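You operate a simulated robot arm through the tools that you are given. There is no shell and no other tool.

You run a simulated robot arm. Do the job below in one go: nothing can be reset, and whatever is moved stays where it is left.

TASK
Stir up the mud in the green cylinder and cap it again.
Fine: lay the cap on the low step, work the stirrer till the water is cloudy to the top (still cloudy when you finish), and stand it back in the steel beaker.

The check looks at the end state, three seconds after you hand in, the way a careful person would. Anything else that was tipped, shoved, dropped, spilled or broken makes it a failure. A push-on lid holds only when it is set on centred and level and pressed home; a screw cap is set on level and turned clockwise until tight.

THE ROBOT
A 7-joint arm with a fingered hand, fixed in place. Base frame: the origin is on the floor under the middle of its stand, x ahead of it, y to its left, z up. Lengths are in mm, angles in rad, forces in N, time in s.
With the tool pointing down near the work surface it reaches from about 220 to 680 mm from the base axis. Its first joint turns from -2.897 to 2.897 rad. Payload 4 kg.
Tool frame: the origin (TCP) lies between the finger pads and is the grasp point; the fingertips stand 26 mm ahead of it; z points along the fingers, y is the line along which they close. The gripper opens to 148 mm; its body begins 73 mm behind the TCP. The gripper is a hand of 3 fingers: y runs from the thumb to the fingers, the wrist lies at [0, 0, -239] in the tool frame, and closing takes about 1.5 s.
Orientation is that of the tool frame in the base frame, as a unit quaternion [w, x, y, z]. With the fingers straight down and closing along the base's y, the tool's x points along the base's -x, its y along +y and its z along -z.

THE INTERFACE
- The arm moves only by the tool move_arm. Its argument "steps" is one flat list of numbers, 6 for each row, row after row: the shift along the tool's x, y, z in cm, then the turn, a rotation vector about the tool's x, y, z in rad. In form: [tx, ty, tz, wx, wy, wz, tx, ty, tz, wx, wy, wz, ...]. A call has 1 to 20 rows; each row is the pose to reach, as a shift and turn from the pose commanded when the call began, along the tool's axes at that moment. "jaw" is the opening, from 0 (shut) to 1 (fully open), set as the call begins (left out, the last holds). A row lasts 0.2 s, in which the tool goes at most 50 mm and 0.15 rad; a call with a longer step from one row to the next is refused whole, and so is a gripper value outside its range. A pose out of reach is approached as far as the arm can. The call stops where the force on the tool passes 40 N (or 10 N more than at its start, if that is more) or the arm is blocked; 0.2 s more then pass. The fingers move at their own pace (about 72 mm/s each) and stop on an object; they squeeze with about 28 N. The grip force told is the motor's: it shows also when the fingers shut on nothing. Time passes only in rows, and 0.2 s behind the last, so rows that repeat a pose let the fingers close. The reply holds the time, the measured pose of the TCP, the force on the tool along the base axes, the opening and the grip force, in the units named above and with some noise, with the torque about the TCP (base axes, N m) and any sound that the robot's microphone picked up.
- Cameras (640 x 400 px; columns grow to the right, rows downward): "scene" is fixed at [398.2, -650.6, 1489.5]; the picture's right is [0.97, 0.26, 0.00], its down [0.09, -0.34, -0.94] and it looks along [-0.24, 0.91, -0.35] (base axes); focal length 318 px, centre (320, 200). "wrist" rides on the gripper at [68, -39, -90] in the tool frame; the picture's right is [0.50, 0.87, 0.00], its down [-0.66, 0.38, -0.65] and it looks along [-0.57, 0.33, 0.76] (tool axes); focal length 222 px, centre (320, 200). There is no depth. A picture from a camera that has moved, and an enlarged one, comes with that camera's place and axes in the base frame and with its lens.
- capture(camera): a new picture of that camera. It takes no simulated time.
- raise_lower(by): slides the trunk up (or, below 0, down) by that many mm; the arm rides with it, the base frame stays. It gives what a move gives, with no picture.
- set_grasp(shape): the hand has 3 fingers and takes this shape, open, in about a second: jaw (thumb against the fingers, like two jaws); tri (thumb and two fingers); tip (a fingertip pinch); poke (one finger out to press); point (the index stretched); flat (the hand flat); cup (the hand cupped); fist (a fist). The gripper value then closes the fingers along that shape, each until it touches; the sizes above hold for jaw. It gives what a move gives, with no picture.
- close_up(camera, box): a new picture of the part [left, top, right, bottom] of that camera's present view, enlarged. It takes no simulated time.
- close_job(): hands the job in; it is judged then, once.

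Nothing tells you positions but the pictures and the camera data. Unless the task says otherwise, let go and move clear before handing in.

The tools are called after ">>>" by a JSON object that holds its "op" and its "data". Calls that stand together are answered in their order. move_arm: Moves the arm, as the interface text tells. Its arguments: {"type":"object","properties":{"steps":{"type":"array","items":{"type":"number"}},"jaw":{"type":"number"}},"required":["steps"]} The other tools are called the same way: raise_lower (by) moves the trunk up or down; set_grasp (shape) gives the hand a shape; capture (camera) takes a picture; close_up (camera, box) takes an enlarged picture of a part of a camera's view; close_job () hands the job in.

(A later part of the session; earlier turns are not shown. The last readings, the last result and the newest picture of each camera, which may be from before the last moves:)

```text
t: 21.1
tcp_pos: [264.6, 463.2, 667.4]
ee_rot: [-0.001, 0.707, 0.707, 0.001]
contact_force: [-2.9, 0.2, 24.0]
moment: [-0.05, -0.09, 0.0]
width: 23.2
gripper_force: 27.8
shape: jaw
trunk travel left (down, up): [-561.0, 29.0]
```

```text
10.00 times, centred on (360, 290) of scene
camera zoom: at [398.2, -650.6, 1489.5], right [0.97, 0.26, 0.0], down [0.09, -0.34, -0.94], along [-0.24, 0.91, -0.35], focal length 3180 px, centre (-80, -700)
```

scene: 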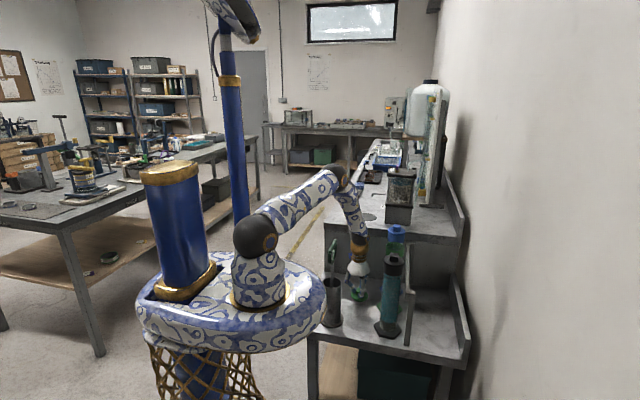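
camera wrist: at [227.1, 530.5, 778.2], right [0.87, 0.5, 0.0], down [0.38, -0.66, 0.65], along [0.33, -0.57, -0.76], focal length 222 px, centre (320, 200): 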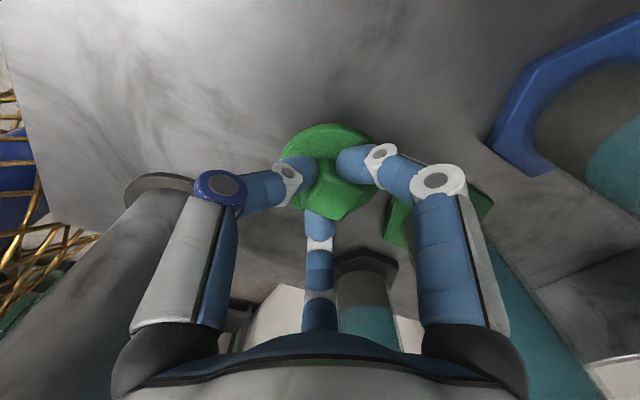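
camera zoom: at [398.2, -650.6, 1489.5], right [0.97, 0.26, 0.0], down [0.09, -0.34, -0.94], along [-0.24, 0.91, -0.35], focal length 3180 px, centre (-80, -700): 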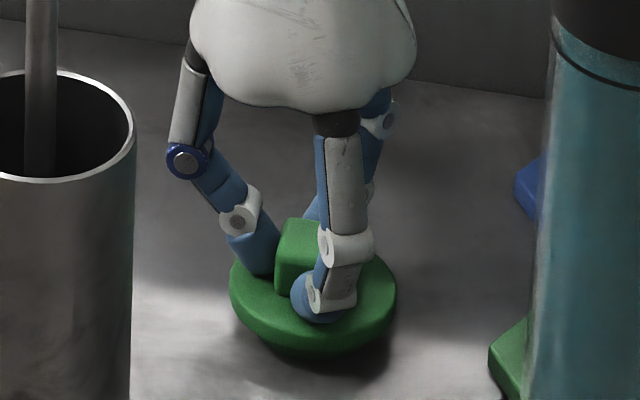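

The cap is resting on the step, with contact near TCP z≈668. I'll back off the push and release.

>>> {"op": "move_arm", "data": {"steps": [0, 0, -0.2, 0, 0, 0, 0, 0, -0.2, 0, 0, 0]}}

>>> {"op": "move_arm", "data": {"steps": [0, 0, 0, 0, 0, 0, 0, 0, 0, 0, 0, 0, 0, 0, 0, 0, 0, 0, 0, 0, 0, 0, 0, 0], "jaw": 0.45}}

>>> {"op": "close_up", "data": {"camera": "scene", "box": [340, 270, 380, 310]}}

>>> {"op": "close_up", "data": {"camera": "wrist", "box": [220, 60, 420, 260]}}

```text
t: 21.7
tcp_pos: [264.8, 461.2, 667.0]
ee_rot: [0.0, 0.708, 0.707, 0.0]
contact_force: [-1.7, 3.4, 10.6]
moment: [0.05, -0.08, -0.03]
width: 23.0
gripper_force: 28.1
shape: jaw
trunk travel left (down, up): [-561.0, 29.0]
```

```text
t: 22.7
tcp_pos: [265.6, 462.7, 667.8]
ee_rot: [0.0, 0.707, 0.707, 0.0]
contact_force: [-0.3, -0.2, 0.1]
moment: [-0.07, -0.01, 0.02]
width: 66.1
gripper_force: 0.0
shape: jaw
trunk travel left (down, up): [-561.0, 29.0]
```

```text
10.00 times, centred on (360, 290) of scene
camera zoom: at [398.2, -650.6, 1489.5], right [0.97, 0.26, 0.0], down [0.09, -0.34, -0.94], along [-0.24, 0.91, -0.35], focal length 3180 px, centre (-80, -700)
```

zoom: 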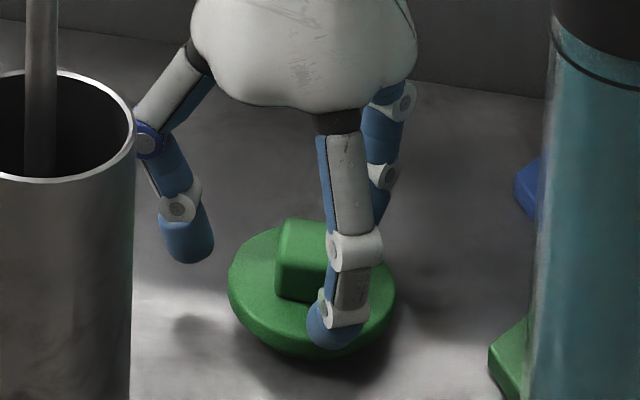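

```text
2.00 times, centred on (320, 160) of wrist
camera zoom: at [226.7, 530.1, 757.5], right [0.87, 0.5, 0.0], down [0.38, -0.66, 0.65], along [0.33, -0.57, -0.76], focal length 444 px, centre (320, 280)
```

zoom: 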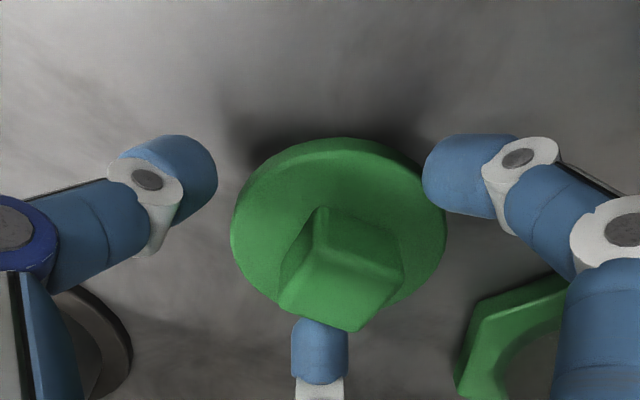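

The cap is laid on the step and released. I'll rise straight up, record where the cap lies for later, and get a view of the open cylinder.

>>> {"op": "move_arm", "data": {"steps": [0, 0, -2, 0, 0, 0, 0, 0, -6, 0, 0, 0, 0, 0, -10, 0, 0, 0, 0, 0, -14, 0, 0, 0, 0, 0, -18, 0, 0, 0, 0, 0, -22, 0, 0, 0, 0, 0, -26, 0, 0, 0, 0, 0, -30, 0, 0, 0, 0, 0, -34, 0, 0, 0, 0, 0, -38, 0, 0, 0]}}

>>> {"op": "close_up", "data": {"camera": "scene", "box": [340, 270, 380, 310]}}

>>> {"op": "capture", "data": {"camera": "wrist"}}

>>> {"op": "close_up", "data": {"camera": "scene", "box": [380, 230, 420, 270]}}

```text
t: 24.9
tcp_pos: [264.1, 463.0, 1047.0]
ee_rot: [0.0, 0.708, 0.706, 0.0]
contact_force: [0.2, 0.1, 0.1]
moment: [0.01, 0.0, 0.0]
width: 66.4
gripper_force: 0.0
shape: jaw
trunk travel left (down, up): [-561.0, 29.0]
```

```text
10.00 times, centred on (360, 290) of scene
camera zoom: at [398.2, -650.6, 1489.5], right [0.97, 0.26, 0.0], down [0.09, -0.34, -0.94], along [-0.24, 0.91, -0.35], focal length 3180 px, centre (-80, -700)
```

zoom: 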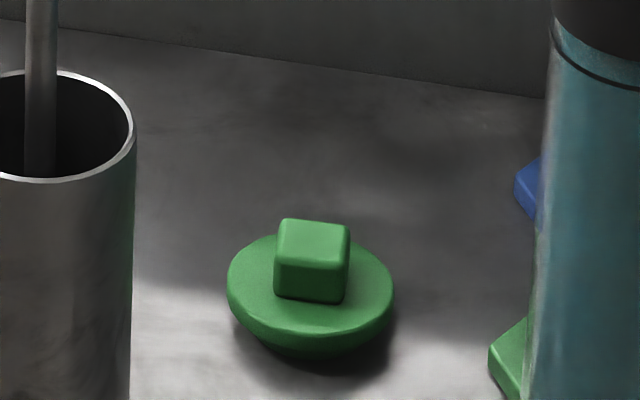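

```text
taken
camera wrist: at [226.2, 530.2, 1138.3], right [0.87, 0.5, 0.0], down [0.38, -0.66, 0.65], along [0.33, -0.57, -0.76], focal length 222 px, centre (320, 200)
```

wrist: 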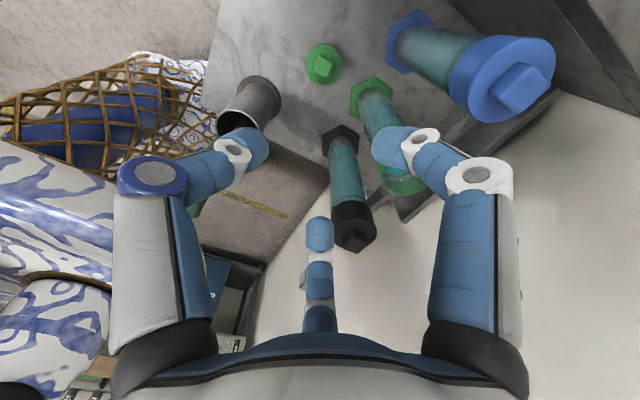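

```text
10.00 times, centred on (400, 250) of scene
camera zoom: at [398.2, -650.6, 1489.5], right [0.97, 0.26, 0.0], down [0.09, -0.34, -0.94], along [-0.24, 0.91, -0.35], focal length 3180 px, centre (-480, -300)
```

zoom: 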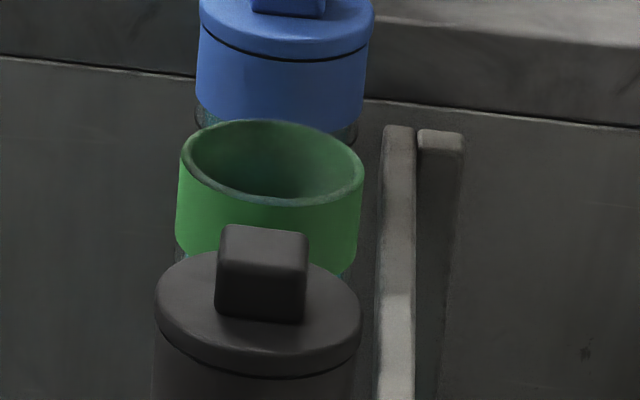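

>>> {"op": "close_up", "data": {"camera": "wrist", "box": [210, 20, 410, 145]}}

>>> {"op": "close_up", "data": {"camera": "wrist", "box": [290, 30, 360, 95]}}

```text
3.20 times, centred on (310, 82) of wrist
camera zoom: at [226.2, 530.2, 1138.3], right [0.87, 0.5, 0.0], down [0.38, -0.66, 0.65], along [0.33, -0.57, -0.76], focal length 711 px, centre (352, 576)
```

zoom: 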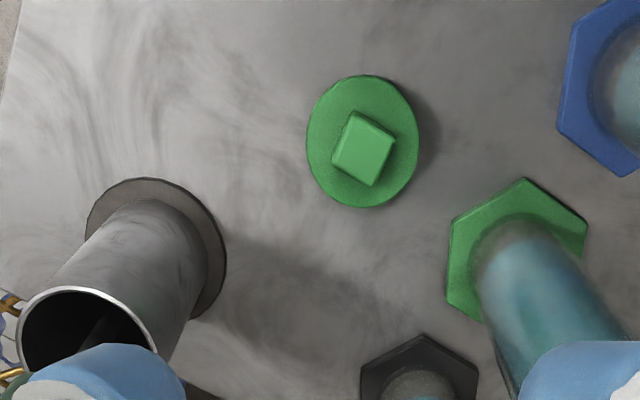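

```text
6.15 times, centred on (325, 62) of wrist
camera zoom: at [226.2, 530.2, 1138.3], right [0.87, 0.5, 0.0], down [0.38, -0.66, 0.65], along [0.33, -0.57, -0.76], focal length 1367 px, centre (289, 1046)
```

zoom: 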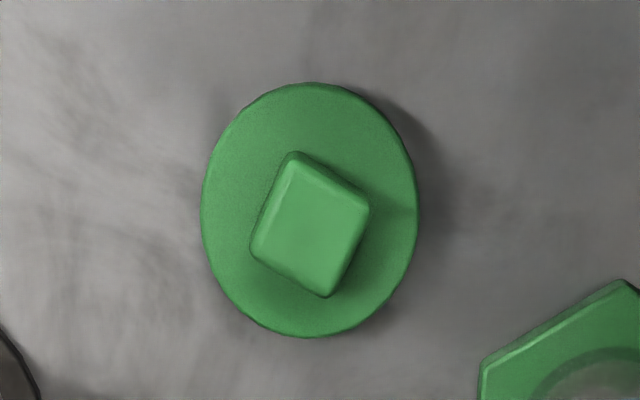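

The cap lies flat at about (271, 463), disc top z≈632, so my grip holds its centre about 6 mm toward +x of the TCP. The open cylinder still stands at about (398, 451), rim z≈906. Next I'll go above the stirrer handle.

>>> {"op": "move_arm", "data": {"steps": [-2.3, -1.4, 0, 0, 0, 0, -4.6, -2.8, 0, 0, 0, 0, -6.9, -4.2, 0, 0, 0, 0, -9.2, -5.6, 0, 0, 0, 0, -11.5, -7.0, 0, 0, 0, 0, -13.4, -8.1, 0, 0, 0, 0, -13.4, -8.1, 2, 0, 0, 0], "jaw": 0.6}}

>>> {"op": "close_up", "data": {"camera": "wrist", "box": [200, 0, 440, 220]}}

>>> {"op": "close_up", "data": {"camera": "scene", "box": [300, 190, 370, 270]}}

```text
t: 26.5
tcp_pos: [184.8, 329.2, 1028.4]
ee_rot: [0.0, 0.708, 0.706, 0.0]
contact_force: [-1.3, -0.4, -0.5]
moment: [0.0, 0.01, 0.03]
width: 88.3
gripper_force: 0.0
shape: jaw
trunk travel left (down, up): [-561.0, 29.0]
```

```text
1.82 times, centred on (320, 110) of wrist
camera zoom: at [145.9, 396.2, 1117.3], right [0.87, 0.5, 0.0], down [0.38, -0.66, 0.65], along [0.33, -0.57, -0.76], focal length 404 px, centre (320, 364)
```

zoom: 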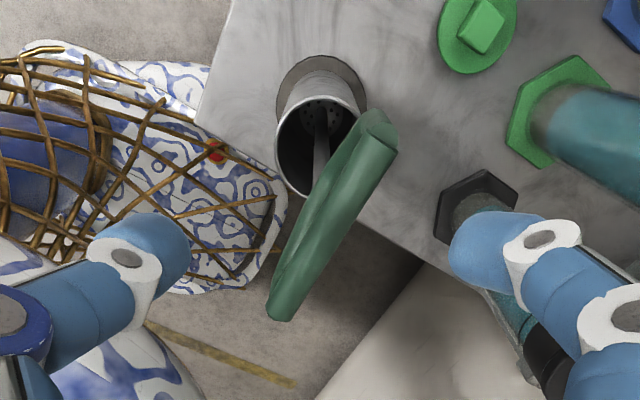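

```text
5.00 times, centred on (335, 230) of scene
camera zoom: at [398.2, -650.6, 1489.5], right [0.97, 0.26, 0.0], down [0.09, -0.34, -0.94], along [-0.24, 0.91, -0.35], focal length 1590 px, centre (245, 50)
```

zoom: 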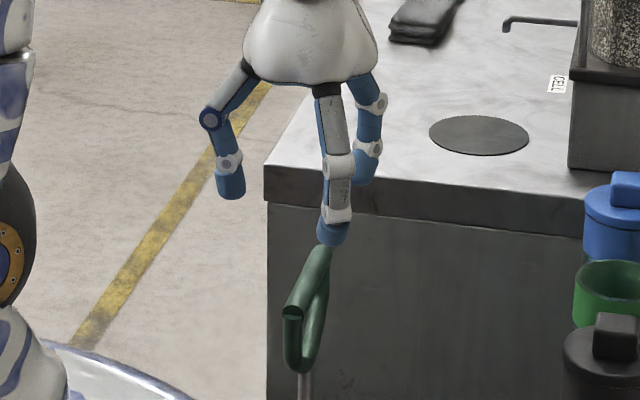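

I can see the stirrer's perforated plate at the bottom of the beaker. The bar's centre is near (184.5, 332, 940). I'll descend with the fingers straddling it and check before closing.

>>> {"op": "move_arm", "data": {"steps": [0.15, 0, 2.5, 0, 0, 0, 0.3, 0, 5, 0, 0, 0, 0.3, 0, 7, 0, 0, 0, 0.3, 0, 7.8, 0, 0, 0]}}

>>> {"op": "close_up", "data": {"camera": "wrist", "box": [200, 20, 440, 260]}}

>>> {"op": "close_up", "data": {"camera": "scene", "box": [305, 210, 365, 280]}}

```text
t: 27.5
tcp_pos: [185.1, 331.2, 949.4]
ee_rot: [0.0, 0.708, 0.707, 0.0]
contact_force: [0.1, 0.5, -0.6]
moment: [0.03, 0.01, 0.01]
width: 88.3
gripper_force: 0.0
shape: jaw
trunk travel left (down, up): [-561.0, 29.0]
```

```text
1.67 times, centred on (320, 140) of wrist
camera zoom: at [146.0, 400.2, 1040.0], right [0.87, 0.5, 0.0], down [0.38, -0.66, 0.65], along [0.33, -0.57, -0.76], focal length 370 px, centre (320, 300)
```

zoom: 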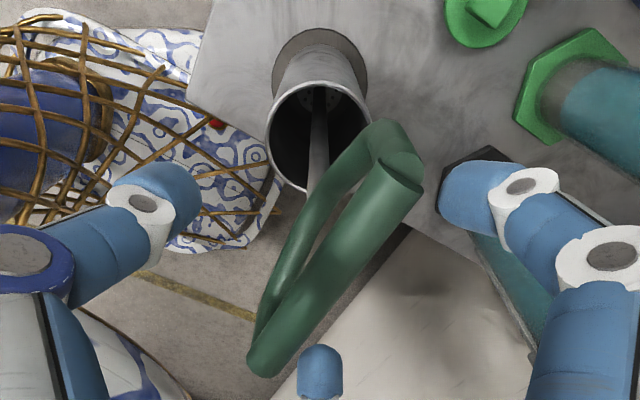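

```text
5.71 times, centred on (335, 245) of scene
camera zoom: at [398.2, -650.6, 1489.5], right [0.97, 0.26, 0.0], down [0.09, -0.34, -0.94], along [-0.24, 0.91, -0.35], focal length 1817 px, centre (234, -57)
```

zoom: 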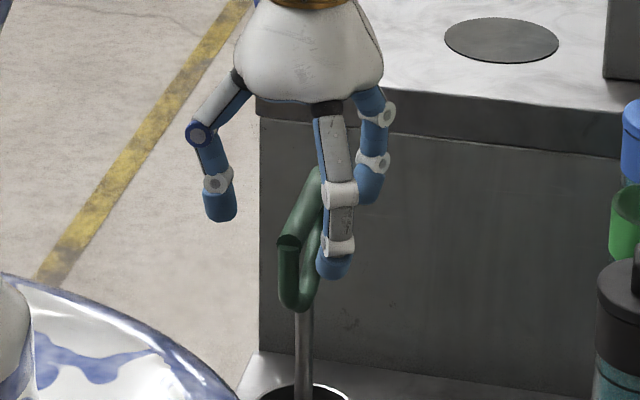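

The bar is centred between the thumb and the two fingers. I'll close on it.

>>> {"op": "move_arm", "data": {"steps": [0, 0, 0, 0, 0, 0, 0, 0, 0, 0, 0, 0, 0, 0, 0, 0, 0, 0, 0, 0, 0, 0, 0, 0, 0, 0, 0, 0, 0, 0, 0, 0, 0, 0, 0, 0, 0, 0, 0, 0, 0, 0], "jaw": 0}}

>>> {"op": "close_up", "data": {"camera": "wrist", "box": [200, 20, 440, 260]}}

>>> {"op": "close_up", "data": {"camera": "scene", "box": [305, 210, 365, 340]}}

```text
t: 29.1
tcp_pos: [184.6, 331.5, 949.4]
ee_rot: [0.001, 0.708, 0.707, 0.0]
contact_force: [-0.3, -0.1, -2.3]
moment: [-0.01, -0.01, -0.01]
width: 8.7
gripper_force: 28.1
shape: jaw
trunk travel left (down, up): [-561.0, 29.0]
```

```text
1.67 times, centred on (320, 140) of wrist
camera zoom: at [145.9, 400.3, 1040.1], right [0.87, 0.5, 0.0], down [0.38, -0.66, 0.65], along [0.33, -0.57, -0.76], focal length 370 px, centre (320, 300)
```

zoom: 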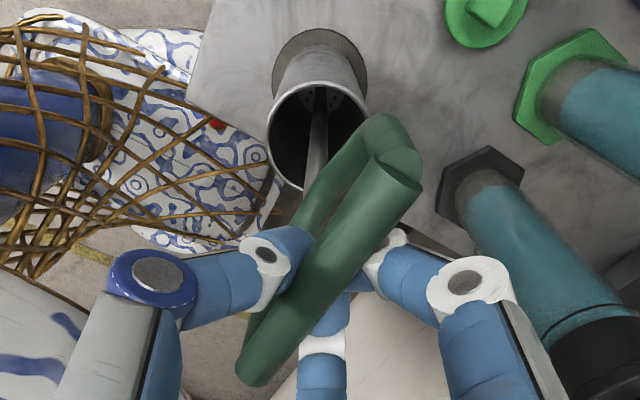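

```text
3.08 times, centred on (335, 275) of scene
camera zoom: at [398.2, -650.6, 1489.5], right [0.97, 0.26, 0.0], down [0.09, -0.34, -0.94], along [-0.24, 0.91, -0.35], focal length 979 px, centre (274, -31)
```

zoom: 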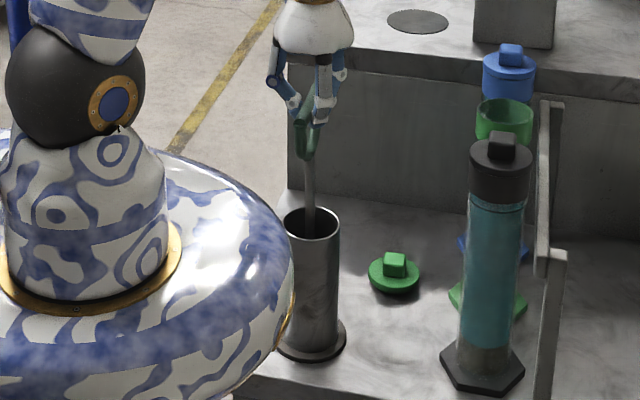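

The bar is gripped with the fingertips curled under it. I'll lift slowly at first and check how the stirrer hangs.

>>> {"op": "move_arm", "data": {"steps": [0, 0, -1, 0, 0, 0, 0, 0, -2, 0, 0, 0, 0, 0, -3.5, 0, 0, 0, 0, 0, -5, 0, 0, 0, 0, 0, -5, 0, 0, 0, 0, 0, -5, 0, 0, 0]}}

>>> {"op": "close_up", "data": {"camera": "scene", "box": [305, 200, 365, 330]}}

>>> {"op": "close_up", "data": {"camera": "wrist", "box": [200, 20, 440, 260]}}

```text
t: 30.5
tcp_pos: [183.1, 332.8, 1000.3]
ee_rot: [0.0, 0.708, 0.706, 0.0]
contact_force: [0.0, -0.4, -0.8]
moment: [-0.02, 0.0, 0.0]
width: 8.9
gripper_force: 27.9
shape: jaw
trunk travel left (down, up): [-561.0, 29.0]
```

```text
3.08 times, centred on (335, 265) of scene
camera zoom: at [398.2, -650.6, 1489.5], right [0.97, 0.26, 0.0], down [0.09, -0.34, -0.94], along [-0.24, 0.91, -0.35], focal length 979 px, centre (274, 0)
```

zoom: 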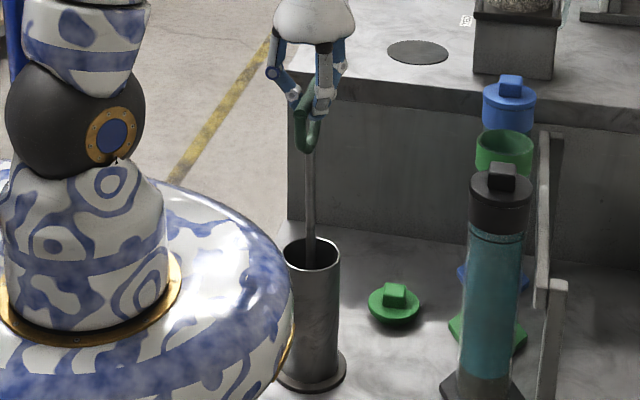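

```text
1.67 times, centred on (320, 140) of wrist
camera zoom: at [145.5, 399.9, 1089.9], right [0.87, 0.5, 0.0], down [0.38, -0.66, 0.65], along [0.33, -0.57, -0.76], focal length 370 px, centre (320, 300)
```

zoom: 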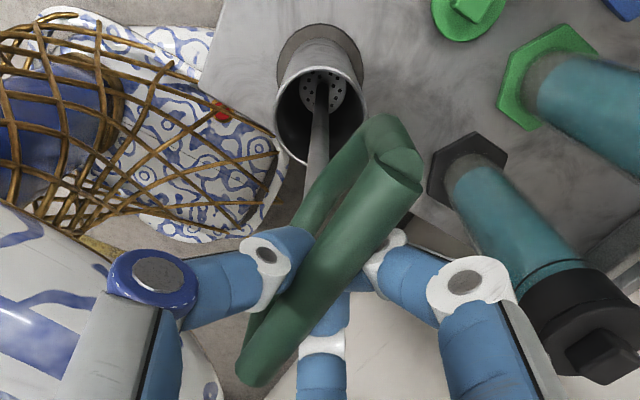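

The stirrer lifts cleanly, but its rod seems to lean a little. I'll measure that precisely.

>>> {"op": "close_up", "data": {"camera": "scene", "box": [315, 220, 355, 300]}}

>>> {"op": "close_up", "data": {"camera": "wrist", "box": [280, 40, 360, 140]}}

```text
5.00 times, centred on (335, 260) of scene
camera zoom: at [398.2, -650.6, 1489.5], right [0.97, 0.26, 0.0], down [0.09, -0.34, -0.94], along [-0.24, 0.91, -0.35], focal length 1590 px, centre (245, -100)
```

zoom: 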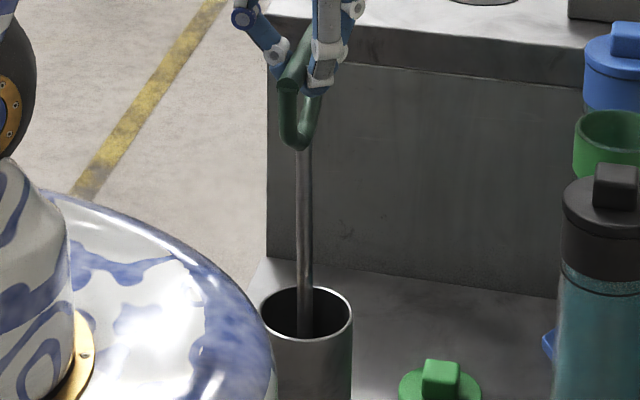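

```text
4.00 times, centred on (320, 90) of wrist
camera zoom: at [145.5, 399.9, 1089.9], right [0.87, 0.5, 0.0], down [0.38, -0.66, 0.65], along [0.33, -0.57, -0.76], focal length 888 px, centre (320, 640)
```

zoom: 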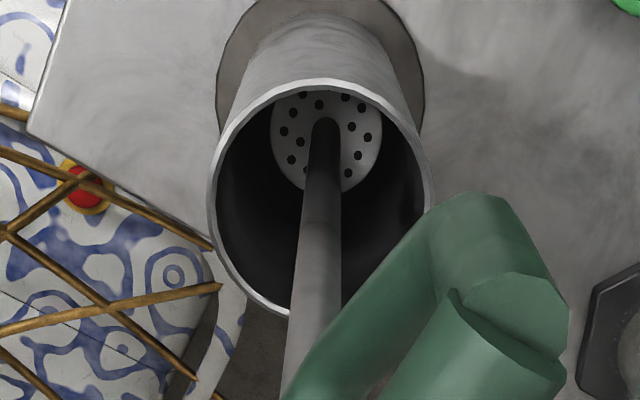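

The lean is only about 1° and the plate sits close to under the TCP. I'll trim that tilt and raise the stirrer until its plate clears the beaker and the cylinder rim.

>>> {"op": "move_arm", "data": {"steps": [0, 0, -2.5, 0.005, 0, 0, 0, 0, -5, 0.01, 0, 0, 0, 0, -7.5, 0.015, 0, 0, 0, 0, -10, 0.015, 0, 0, 0, 0, -12.5, 0.015, 0, 0, 0, 0, -15, 0.015, 0, 0, 0, 0, -17.5, 0.015, 0, 0, 0, 0, -20, 0.015, 0, 0, 0, 0, -22.5, 0.015, 0, 0, 0, 0, -25, 0.015, 0, 0, 0, 0, -27, 0.015, 0, 0, 0, 0, -28, 0.015, 0, 0, 0, 0, -28, 0.015, 0, 0]}}

>>> {"op": "capture", "data": {"camera": "scene"}}

>>> {"op": "close_up", "data": {"camera": "scene", "box": [300, 110, 380, 260]}}

>>> {"op": "capture", "data": {"camera": "wrist"}}

```text
t: 33.3
tcp_pos: [185.0, 332.9, 1279.1]
ee_rot: [-0.006, 0.708, 0.707, -0.006]
contact_force: [0.5, -0.3, -1.9]
moment: [-0.03, -0.01, 0.03]
width: 8.6
gripper_force: 27.8
shape: jaw
trunk travel left (down, up): [-561.0, 29.0]
```

```text
taken
```

scene: 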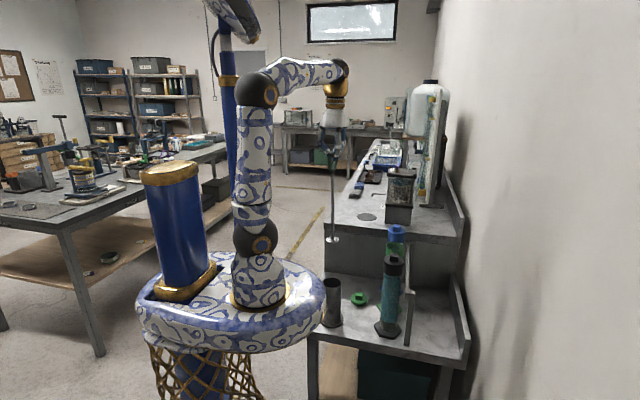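

```text
2.67 times, centred on (340, 185) of scene
camera zoom: at [398.2, -650.6, 1489.5], right [0.97, 0.26, 0.0], down [0.09, -0.34, -0.94], along [-0.24, 0.91, -0.35], focal length 848 px, centre (267, 240)
```

zoom: 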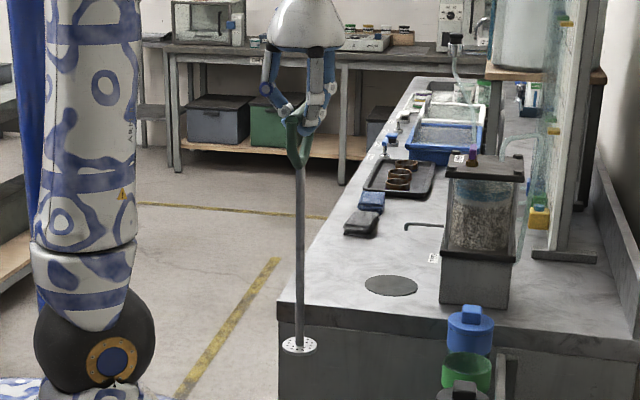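

```text
taken
camera wrist: at [147.0, 399.5, 1369.7], right [0.87, 0.5, -0.01], down [0.39, -0.66, 0.65], along [0.31, -0.57, -0.76], focal length 222 px, centre (320, 200)
```

wrist: 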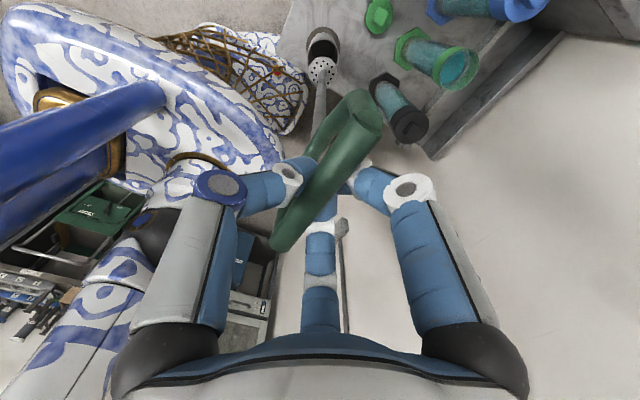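

The stirrer, about 316 mm from TCP to plate, is clear of the beaker. I'll measure the plate position more exactly before taking it over the cylinder.

>>> {"op": "close_up", "data": {"camera": "scene", "box": [320, 150, 345, 190]}}

>>> {"op": "close_up", "data": {"camera": "scene", "box": [320, 210, 345, 250]}}

>>> {"op": "close_up", "data": {"camera": "wrist", "box": [295, 40, 355, 120]}}

```text
10.00 times, centred on (332, 170) of scene
camera zoom: at [398.2, -650.6, 1489.5], right [0.97, 0.26, 0.0], down [0.09, -0.34, -0.94], along [-0.24, 0.91, -0.35], focal length 3180 px, centre (195, 500)
```

zoom: 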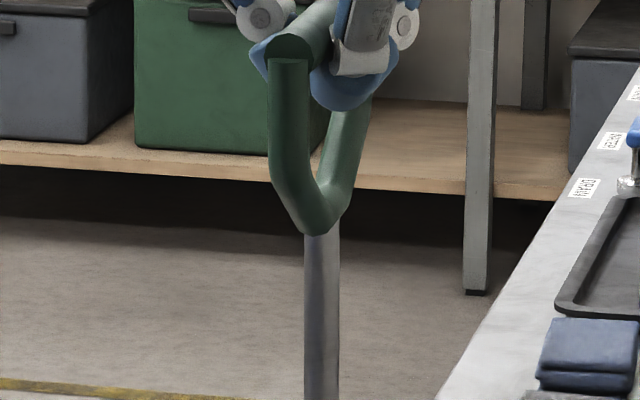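

```text
10.00 times, centred on (332, 230) of scene
camera zoom: at [398.2, -650.6, 1489.5], right [0.97, 0.26, 0.0], down [0.09, -0.34, -0.94], along [-0.24, 0.91, -0.35], focal length 3180 px, centre (195, -100)
```

zoom: 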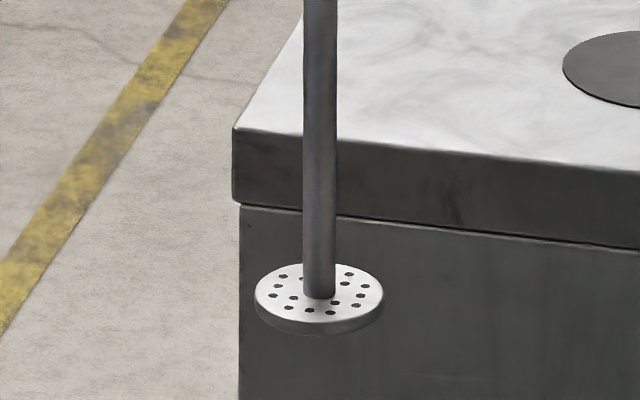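

```text
5.00 times, centred on (325, 80) of wrist
camera zoom: at [147.0, 399.5, 1369.7], right [0.87, 0.5, -0.01], down [0.39, -0.66, 0.65], along [0.31, -0.57, -0.76], focal length 1111 px, centre (295, 800)
```

zoom: 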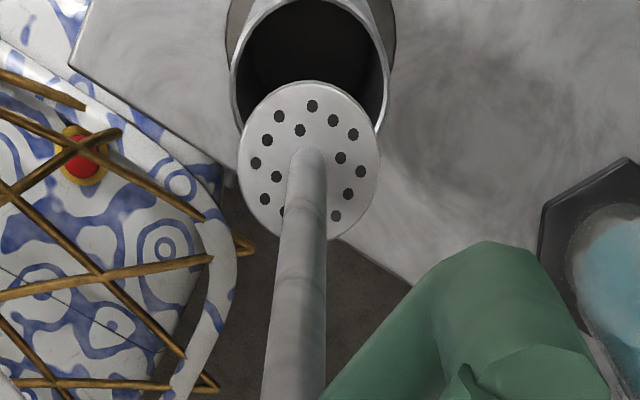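

The plate is near (181, 336, 962) and almost plumb under the hand. I'll carry it across so it sits over the cylinder mouth at (398, 451), then check alignment.

>>> {"op": "move_arm", "data": {"steps": [0.7, 1.3, 0, 0, 0, 0, 1.9, 3.5, -0.05, 0, 0, 0, 3.2, 6.1, -0.09, 0, 0, 0, 4.5, 8.7, -0.13, 0, 0, 0, 5.8, 11.3, -0.17, 0, 0, 0, 7.1, 13.9, -0.21, 0, 0, 0, 8.4, 16.5, -0.25, 0, 0, 0, 9.7, 18.9, -0.28, 0, 0, 0, 10.8, 20.8, -0.31, 0, 0, 0, 11.4, 21.65, -0.32, 0, 0, 0, 11.4, 21.65, -0.32, 0, 0, 0]}}

>>> {"op": "close_up", "data": {"camera": "scene", "box": [380, 205, 420, 265]}}

>>> {"op": "capture", "data": {"camera": "wrist"}}

>>> {"op": "close_up", "data": {"camera": "wrist", "box": [290, 40, 350, 120]}}

>>> {"op": "capture", "data": {"camera": "scene"}}

```text
t: 35.7
tcp_pos: [380.0, 430.8, 1273.7]
ee_rot: [-0.005, 0.708, 0.706, -0.005]
contact_force: [0.7, 0.1, -1.8]
moment: [0.0, 0.01, 0.01]
width: 8.4
gripper_force: 27.9
shape: jaw
out of reach, approached as far as the arm can: row 9, 10, 11
trunk travel left (down, up): [-561.0, 29.0]
```

```text
6.67 times, centred on (400, 235) of scene
camera zoom: at [398.2, -650.6, 1489.5], right [0.97, 0.26, 0.0], down [0.09, -0.34, -0.94], along [-0.24, 0.91, -0.35], focal length 2120 px, centre (-213, -33)
```

zoom: 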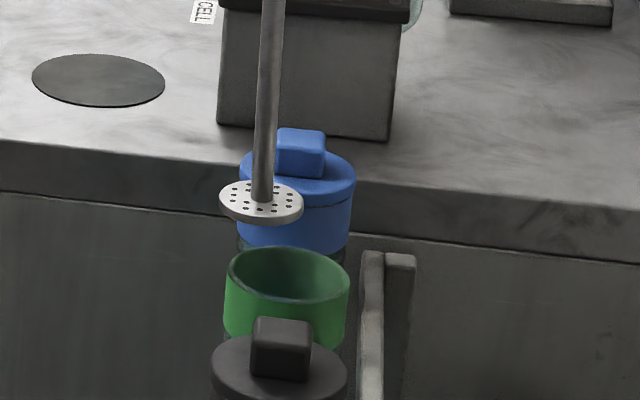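

```text
taken
camera wrist: at [342.5, 497.6, 1364.7], right [0.87, 0.5, -0.01], down [0.39, -0.66, 0.65], along [0.32, -0.57, -0.76], focal length 222 px, centre (320, 200)
```

wrist: 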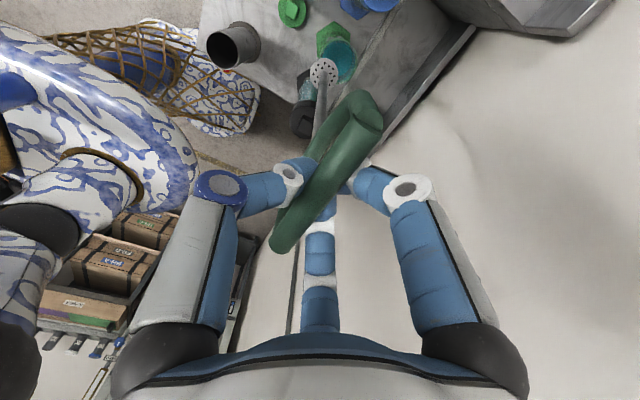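

```text
5.00 times, centred on (320, 80) of wrist
camera zoom: at [342.5, 497.6, 1364.7], right [0.87, 0.5, -0.01], down [0.39, -0.66, 0.65], along [0.32, -0.57, -0.76], focal length 1111 px, centre (320, 800)
```

zoom: 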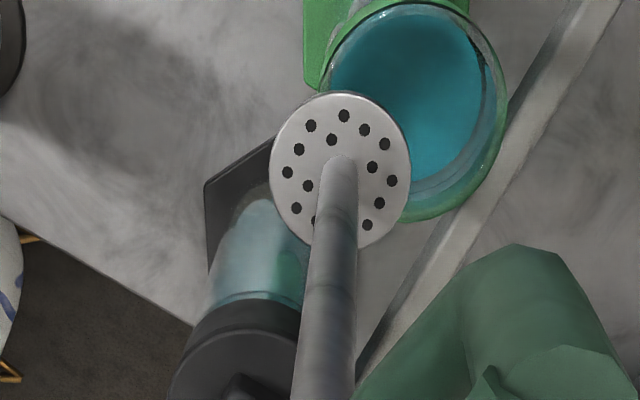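

```text
taken
```

scene: 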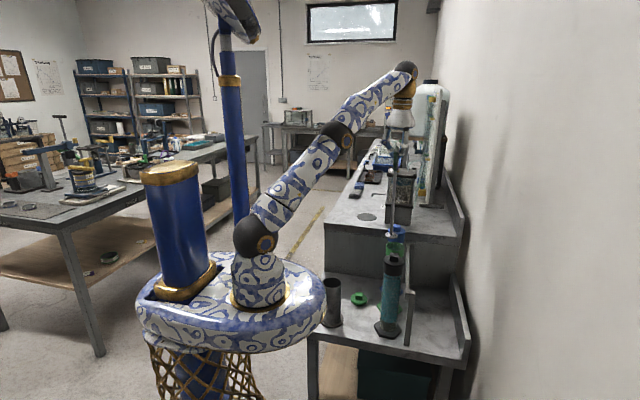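

The arm ran out of reach at this height. Raising the trunk to its top and carrying the stirrer a bit lower should bring the cylinder mouth within reach.

>>> {"op": "raise_lower", "data": {"by": 29}}

>>> {"op": "move_arm", "data": {"steps": [0, 0, 0.5, 0, 0, 0]}}

```text
t: 36.4
tcp_pos: [378.9, 429.7, 1302.3]
ee_rot: [-0.006, 0.708, 0.707, -0.004]
contact_force: [-0.6, -0.4, -0.8]
moment: [-0.01, -0.03, -0.03]
width: 8.2
gripper_force: 27.6
shape: jaw
trunk travel left (down, up): [-590.0, 0.0]
```

```text
t: 36.8
tcp_pos: [380.4, 430.3, 1297.9]
ee_rot: [-0.005, 0.708, 0.706, -0.006]
contact_force: [-0.2, 0.2, -2.0]
moment: [0.0, -0.02, -0.02]
width: 8.3
gripper_force: 28.0
shape: jaw
trunk travel left (down, up): [-590.0, 0.0]
```

>>> {"op": "move_arm", "data": {"steps": [0, 0, 1.5, 0, 0, 0, 0, 0, 3, 0, 0, 0, 0, 0, 4.5, 0, 0, 0, 0.6, 0.8, 5.0, 0, 0, 0, 1.3, 1.7, 5.0, 0, 0, 0, 1.7, 2.15, 5.0, 0, 0, 0, 1.7, 2.15, 5.0, 0, 0, 0]}}

>>> {"op": "close_up", "data": {"camera": "scene", "box": [380, 205, 420, 265]}}

>>> {"op": "close_up", "data": {"camera": "wrist", "box": [290, 40, 350, 120]}}

```text
t: 38.4
tcp_pos: [399.4, 447.1, 1247.8]
ee_rot: [-0.006, 0.707, 0.707, -0.005]
contact_force: [0.2, -0.3, -2.0]
moment: [-0.03, 0.0, -0.02]
width: 8.0
gripper_force: 27.7
shape: jaw
trunk travel left (down, up): [-590.0, 0.0]
```

```text
6.67 times, centred on (400, 235) of scene
camera zoom: at [398.2, -650.6, 1489.5], right [0.97, 0.26, 0.0], down [0.09, -0.34, -0.94], along [-0.24, 0.91, -0.35], focal length 2120 px, centre (-213, -33)
```

zoom: 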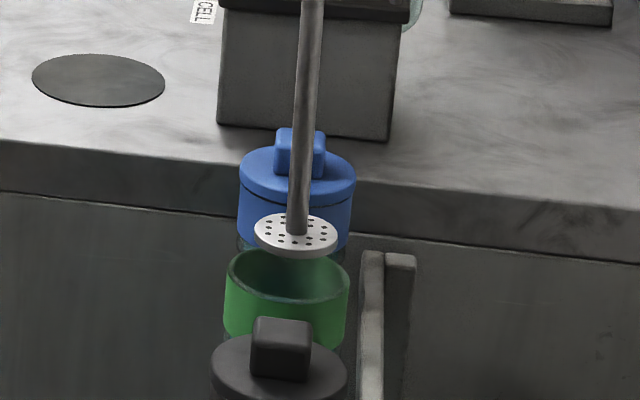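

```text
5.00 times, centred on (320, 80) of wrist
camera zoom: at [363.3, 514.5, 1338.4], right [0.87, 0.5, -0.01], down [0.39, -0.66, 0.65], along [0.32, -0.57, -0.76], focal length 1111 px, centre (320, 800)
```

zoom: 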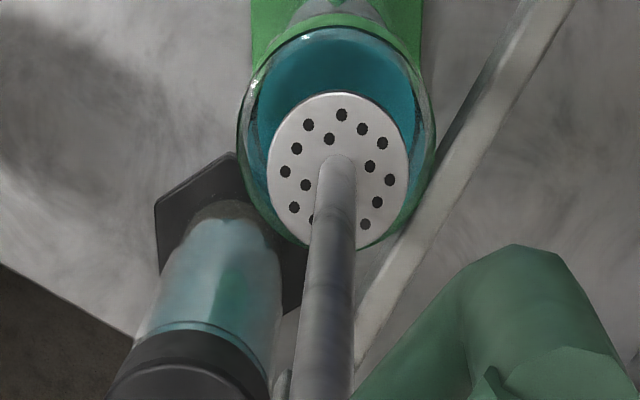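

The plate is about 27 mm above the rim and off centre by roughly (+2, −4) mm. I'll correct that and ease it into the mouth.

>>> {"op": "move_arm", "data": {"steps": [0.2, -0.1, 0, 0, 0, 0, 0.37, -0.22, 0, 0, 0, 0, 0.37, -0.22, 0.7, 0, 0, 0, 0.37, -0.22, 1.4, 0, 0, 0, 0.37, -0.22, 1.4, 0, 0, 0]}}

>>> {"op": "close_up", "data": {"camera": "scene", "box": [380, 205, 420, 265]}}

>>> {"op": "close_up", "data": {"camera": "wrist", "box": [290, 40, 350, 120]}}

```text
t: 39.6
tcp_pos: [397.5, 452.5, 1234.5]
ee_rot: [-0.006, 0.708, 0.707, -0.004]
contact_force: [0.4, 0.1, -1.1]
moment: [-0.01, 0.04, 0.01]
width: 8.5
gripper_force: 27.7
shape: jaw
trunk travel left (down, up): [-590.0, 0.0]
```

```text
6.67 times, centred on (400, 235) of scene
camera zoom: at [398.2, -650.6, 1489.5], right [0.97, 0.26, 0.0], down [0.09, -0.34, -0.94], along [-0.24, 0.91, -0.35], focal length 2120 px, centre (-213, -33)
```

zoom: 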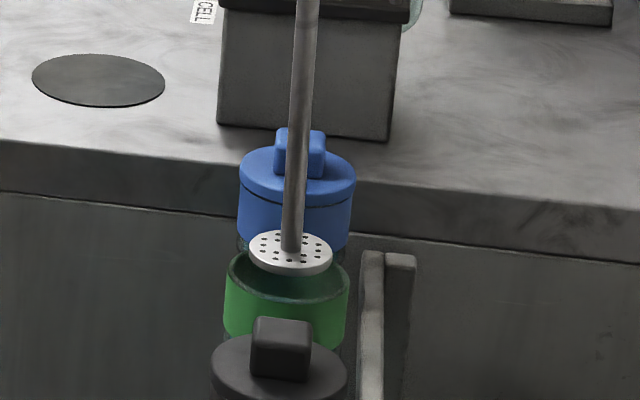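

```text
5.00 times, centred on (320, 80) of wrist
camera zoom: at [360.7, 518.3, 1324.8], right [0.87, 0.5, -0.01], down [0.39, -0.66, 0.65], along [0.32, -0.57, -0.76], focal length 1111 px, centre (320, 800)
```

zoom: 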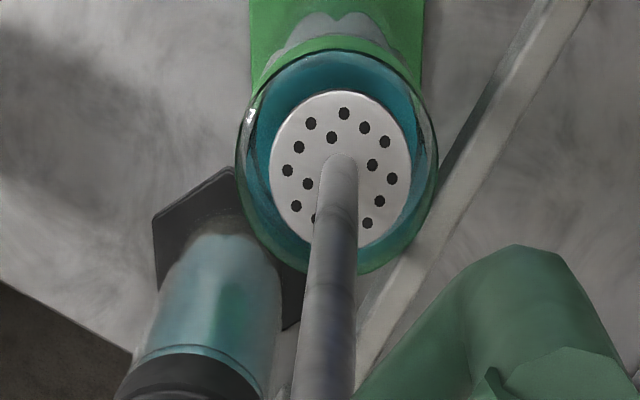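

The plate is centred over the mouth to within about 1 mm. I'll lower it gently through the collar to just above the water.

>>> {"op": "move_arm", "data": {"steps": [0, 0.01, 0.8, 0, 0, 0, 0, 0.024, 1.6, 0, 0, 0, 0, 0.036, 2.4, 0, 0, 0, 0, 0.05, 3.2, 0, 0, 0, 0, 0.06, 4.0, 0, 0, 0, 0, 0.06, 4.0, 0, 0, 0]}}

>>> {"op": "close_up", "data": {"camera": "scene", "box": [370, 205, 420, 345]}}

>>> {"op": "close_up", "data": {"camera": "wrist", "box": [290, 40, 350, 120]}}

```text
t: 41.0
tcp_pos: [398.5, 450.5, 1193.3]
ee_rot: [-0.006, 0.708, 0.706, -0.004]
contact_force: [-0.6, -0.7, -1.8]
moment: [0.03, 0.0, 0.04]
width: 8.1
gripper_force: 28.4
shape: jaw
trunk travel left (down, up): [-590.0, 0.0]
```

```text
2.86 times, centred on (395, 275) of scene
camera zoom: at [398.2, -650.6, 1489.5], right [0.97, 0.26, 0.0], down [0.09, -0.34, -0.94], along [-0.24, 0.91, -0.35], focal length 909 px, centre (106, -14)
```

zoom: 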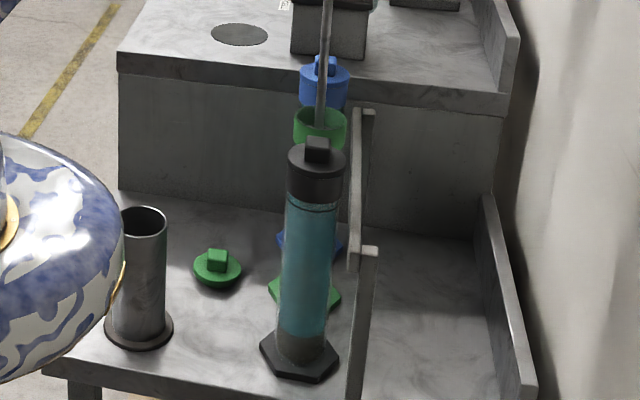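

```text
5.00 times, centred on (320, 80) of wrist
camera zoom: at [360.5, 518.5, 1284.7], right [0.87, 0.5, -0.01], down [0.39, -0.66, 0.65], along [0.32, -0.57, -0.76], focal length 1111 px, centre (320, 800)
```

zoom: 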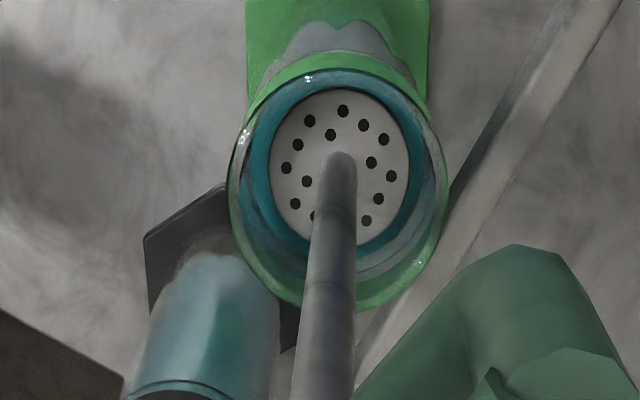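

The plate is inside the mouth with even clearance all round. I'll lower it into the water in slow steps and watch the forces.

>>> {"op": "move_arm", "data": {"steps": [0, 0.012, 0.8, 0, 0, 0, 0, 0.024, 1.6, 0, 0, 0, 0, 0.036, 2.4, 0, 0, 0, 0, 0.05, 3.3, 0, 0, 0, 0, 0.063, 4.2, 0, 0, 0, 0, 0.08, 5.2, 0, 0, 0, 0, 0.093, 6.2, 0, 0, 0, 0, 0.11, 7.2, 0, 0, 0, 0, 0.12, 8.0, 0, 0, 0]}}

>>> {"op": "close_up", "data": {"camera": "wrist", "box": [290, 40, 350, 120]}}

>>> {"op": "close_up", "data": {"camera": "scene", "box": [370, 205, 420, 345]}}

```text
t: 43.0
tcp_pos: [397.0, 452.4, 1113.0]
ee_rot: [-0.006, 0.708, 0.706, -0.005]
contact_force: [-0.3, -0.5, -1.2]
moment: [0.0, -0.01, -0.05]
width: 8.0
gripper_force: 28.1
shape: jaw
trunk travel left (down, up): [-590.0, 0.0]
```

```text
5.00 times, centred on (320, 80) of wrist
camera zoom: at [360.9, 518.5, 1204.0], right [0.87, 0.5, -0.01], down [0.39, -0.66, 0.65], along [0.32, -0.57, -0.76], focal length 1111 px, centre (320, 800)
```

zoom: 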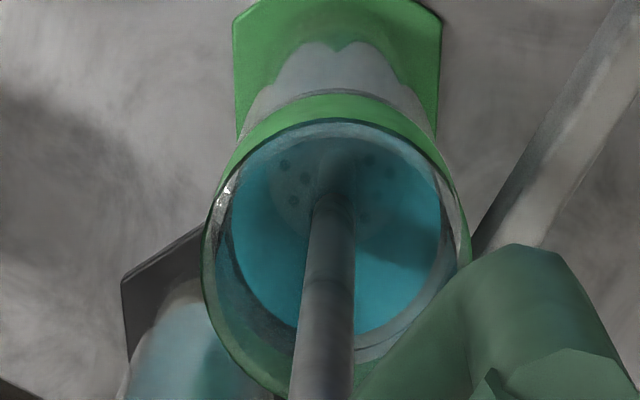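

```text
2.86 times, centred on (395, 275) of scene
camera zoom: at [398.2, -650.6, 1489.5], right [0.97, 0.26, 0.0], down [0.09, -0.34, -0.94], along [-0.24, 0.91, -0.35], focal length 909 px, centre (106, -14)
```

zoom: 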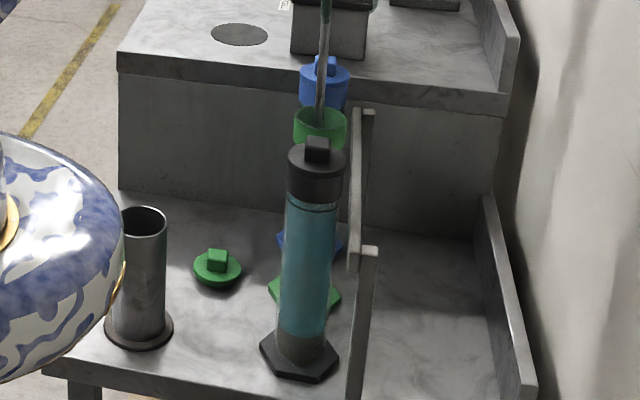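

No contact so far. I'll continue down toward the mud.

>>> {"op": "move_arm", "data": {"steps": [0, 0.015, 1.0, 0, 0, 0, 0, 0.032, 2.2, 0, 0, 0, 0, 0.05, 3.4, 0, 0, 0, 0, 0.07, 4.6, 0, 0, 0, 0, 0.088, 5.8, 0, 0, 0, 0, 0.105, 7.0, 0, 0, 0, 0, 0.123, 8.2, 0, 0, 0, 0, 0.14, 9.4, 0, 0, 0, 0, 0.16, 10.6, 0, 0, 0, 0, 0.174, 11.6, 0, 0, 0, 0, 0.186, 12.4, 0, 0, 0]}}

>>> {"op": "capture", "data": {"camera": "wrist"}}

>>> {"op": "close_up", "data": {"camera": "scene", "box": [370, 205, 420, 345]}}

>>> {"op": "close_up", "data": {"camera": "scene", "box": [375, 200, 420, 260]}}

```text
t: 45.4
tcp_pos: [397.6, 451.5, 989.7]
ee_rot: [-0.005, 0.708, 0.706, -0.005]
contact_force: [0.8, 0.5, -1.4]
moment: [-0.04, 0.01, 0.02]
width: 8.0
gripper_force: 27.7
shape: jaw
trunk travel left (down, up): [-590.0, 0.0]
```

```text
taken
camera wrist: at [361.3, 519.1, 1080.2], right [0.87, 0.5, -0.01], down [0.39, -0.66, 0.65], along [0.31, -0.57, -0.76], focal length 222 px, centre (320, 200)
```

wrist: 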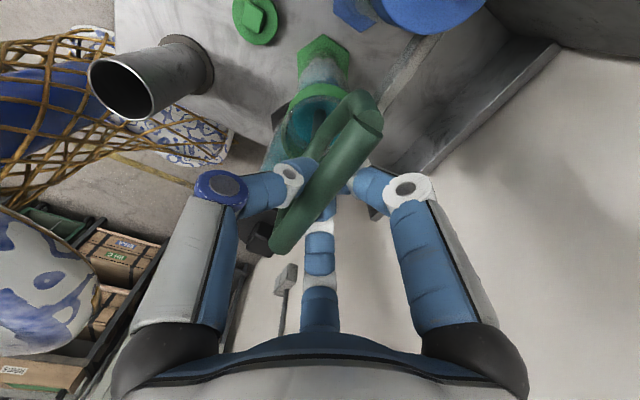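

```text
2.86 times, centred on (395, 275) of scene
camera zoom: at [398.2, -650.6, 1489.5], right [0.97, 0.26, 0.0], down [0.09, -0.34, -0.94], along [-0.24, 0.91, -0.35], focal length 909 px, centre (106, -14)
```

zoom: 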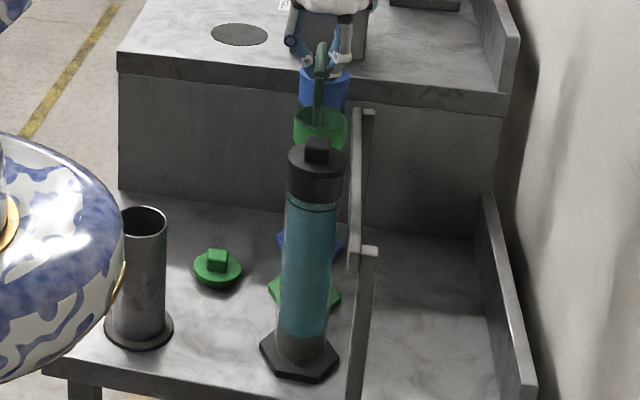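

```text
6.67 times, centred on (398, 230) of scene
camera zoom: at [398.2, -650.6, 1489.5], right [0.97, 0.26, 0.0], down [0.09, -0.34, -0.94], along [-0.24, 0.91, -0.35], focal length 2120 px, centre (-197, 0)
```

zoom: 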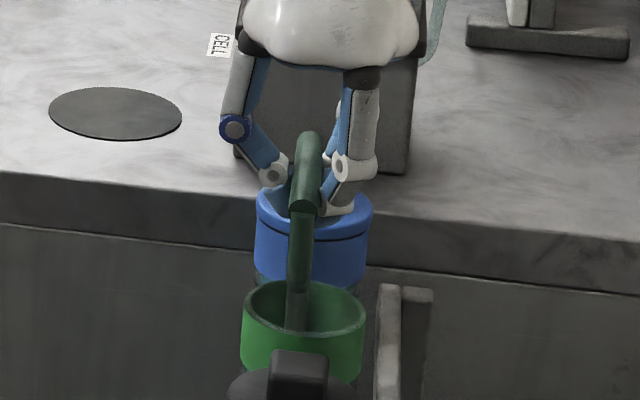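

>>> {"op": "move_arm", "data": {"steps": [0, 0.006, 0.4, 0, 0, 0, 0, 0.012, 0.8, 0, 0, 0, 0, 0.018, 1.2, 0, 0, 0]}}

>>> {"op": "close_up", "data": {"camera": "scene", "box": [375, 200, 420, 260]}}

>>> {"op": "close_up", "data": {"camera": "wrist", "box": [240, 20, 420, 180]}}

```text
t: 46.2
tcp_pos: [398.2, 451.8, 977.7]
ee_rot: [-0.006, 0.708, 0.707, -0.005]
contact_force: [0.4, -0.6, -2.5]
moment: [0.01, -0.01, -0.01]
width: 8.0
gripper_force: 27.9
shape: jaw
trunk travel left (down, up): [-590.0, 0.0]
```

```text
6.67 times, centred on (398, 230) of scene
camera zoom: at [398.2, -650.6, 1489.5], right [0.97, 0.26, 0.0], down [0.09, -0.34, -0.94], along [-0.24, 0.91, -0.35], focal length 2120 px, centre (-197, 0)
```

zoom: 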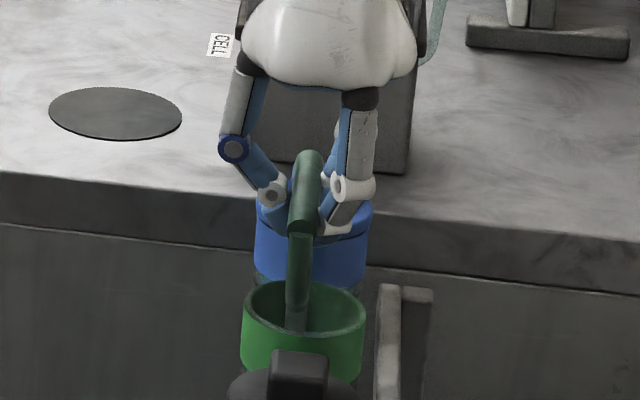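

```text
2.50 times, centred on (330, 100) of wrist
camera zoom: at [361.4, 519.0, 1068.5], right [0.87, 0.5, -0.01], down [0.39, -0.66, 0.65], along [0.32, -0.57, -0.76], focal length 555 px, centre (295, 450)
```

zoom: 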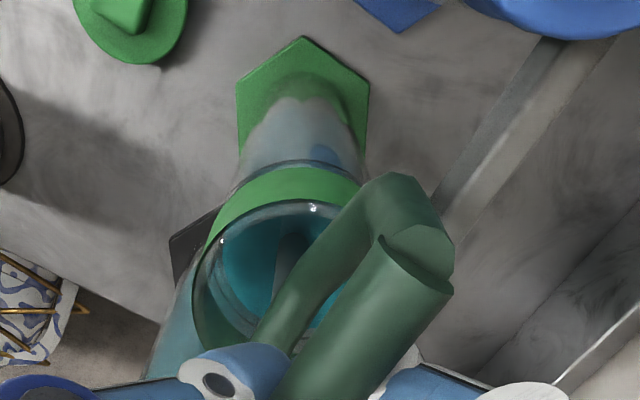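

>>> {"op": "move_arm", "data": {"steps": [0, 0.006, 0.4, 0, 0, 0, 0, 0.012, 0.8, 0, 0, 0, 0, 0.012, 0.8, 0, 0, 0]}}

>>> {"op": "move_arm", "data": {"steps": [0, 0.004, 0.3, 0, 0, 0, 0, 0.009, 0.6, 0, 0, 0, 0, 0.009, 0.6, 0, 0, 0]}}

>>> {"op": "close_up", "data": {"camera": "scene", "box": [375, 200, 420, 260]}}

>>> {"op": "close_up", "data": {"camera": "wrist", "box": [240, 20, 420, 180]}}

```text
t: 47.0
tcp_pos: [398.9, 450.8, 969.0]
ee_rot: [-0.006, 0.708, 0.707, -0.004]
contact_force: [0.4, 0.0, -1.1]
moment: [-0.02, 0.04, 0.0]
width: 8.3
gripper_force: 27.9
shape: jaw
trunk travel left (down, up): [-590.0, 0.0]
```

```text
t: 47.8
tcp_pos: [398.3, 451.5, 963.4]
ee_rot: [-0.005, 0.708, 0.706, -0.005]
contact_force: [-0.3, -0.3, 0.3]
moment: [0.02, 0.04, 0.03]
width: 7.8
gripper_force: 27.7
shape: jaw
trunk travel left (down, up): [-590.0, 0.0]
```

```text
6.67 times, centred on (398, 230) of scene
camera zoom: at [398.2, -650.6, 1489.5], right [0.97, 0.26, 0.0], down [0.09, -0.34, -0.94], along [-0.24, 0.91, -0.35], focal length 2120 px, centre (-197, 0)
```

zoom: 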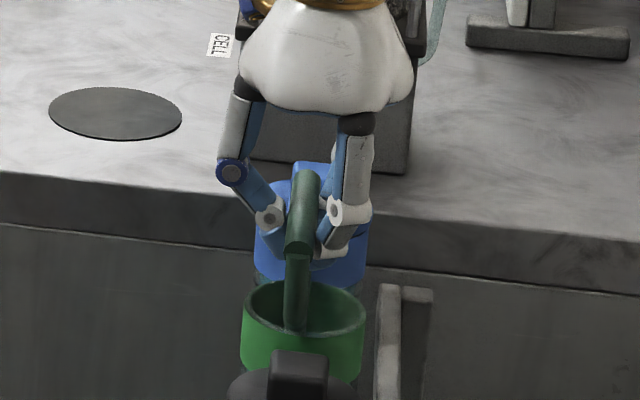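

```text
2.50 times, centred on (330, 100) of wrist
camera zoom: at [361.0, 518.2, 1054.5], right [0.87, 0.5, -0.01], down [0.39, -0.66, 0.65], along [0.32, -0.57, -0.76], focal length 555 px, centre (295, 450)
```

zoom: 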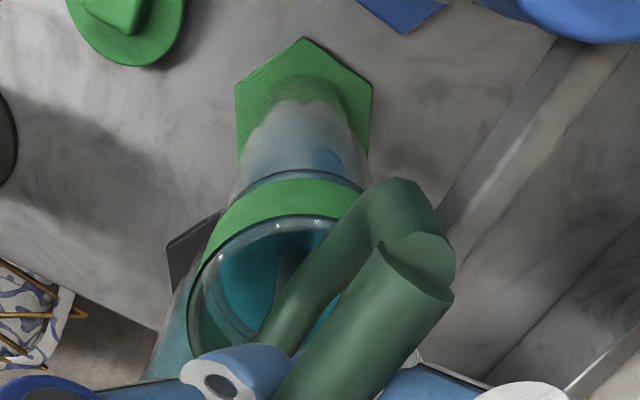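

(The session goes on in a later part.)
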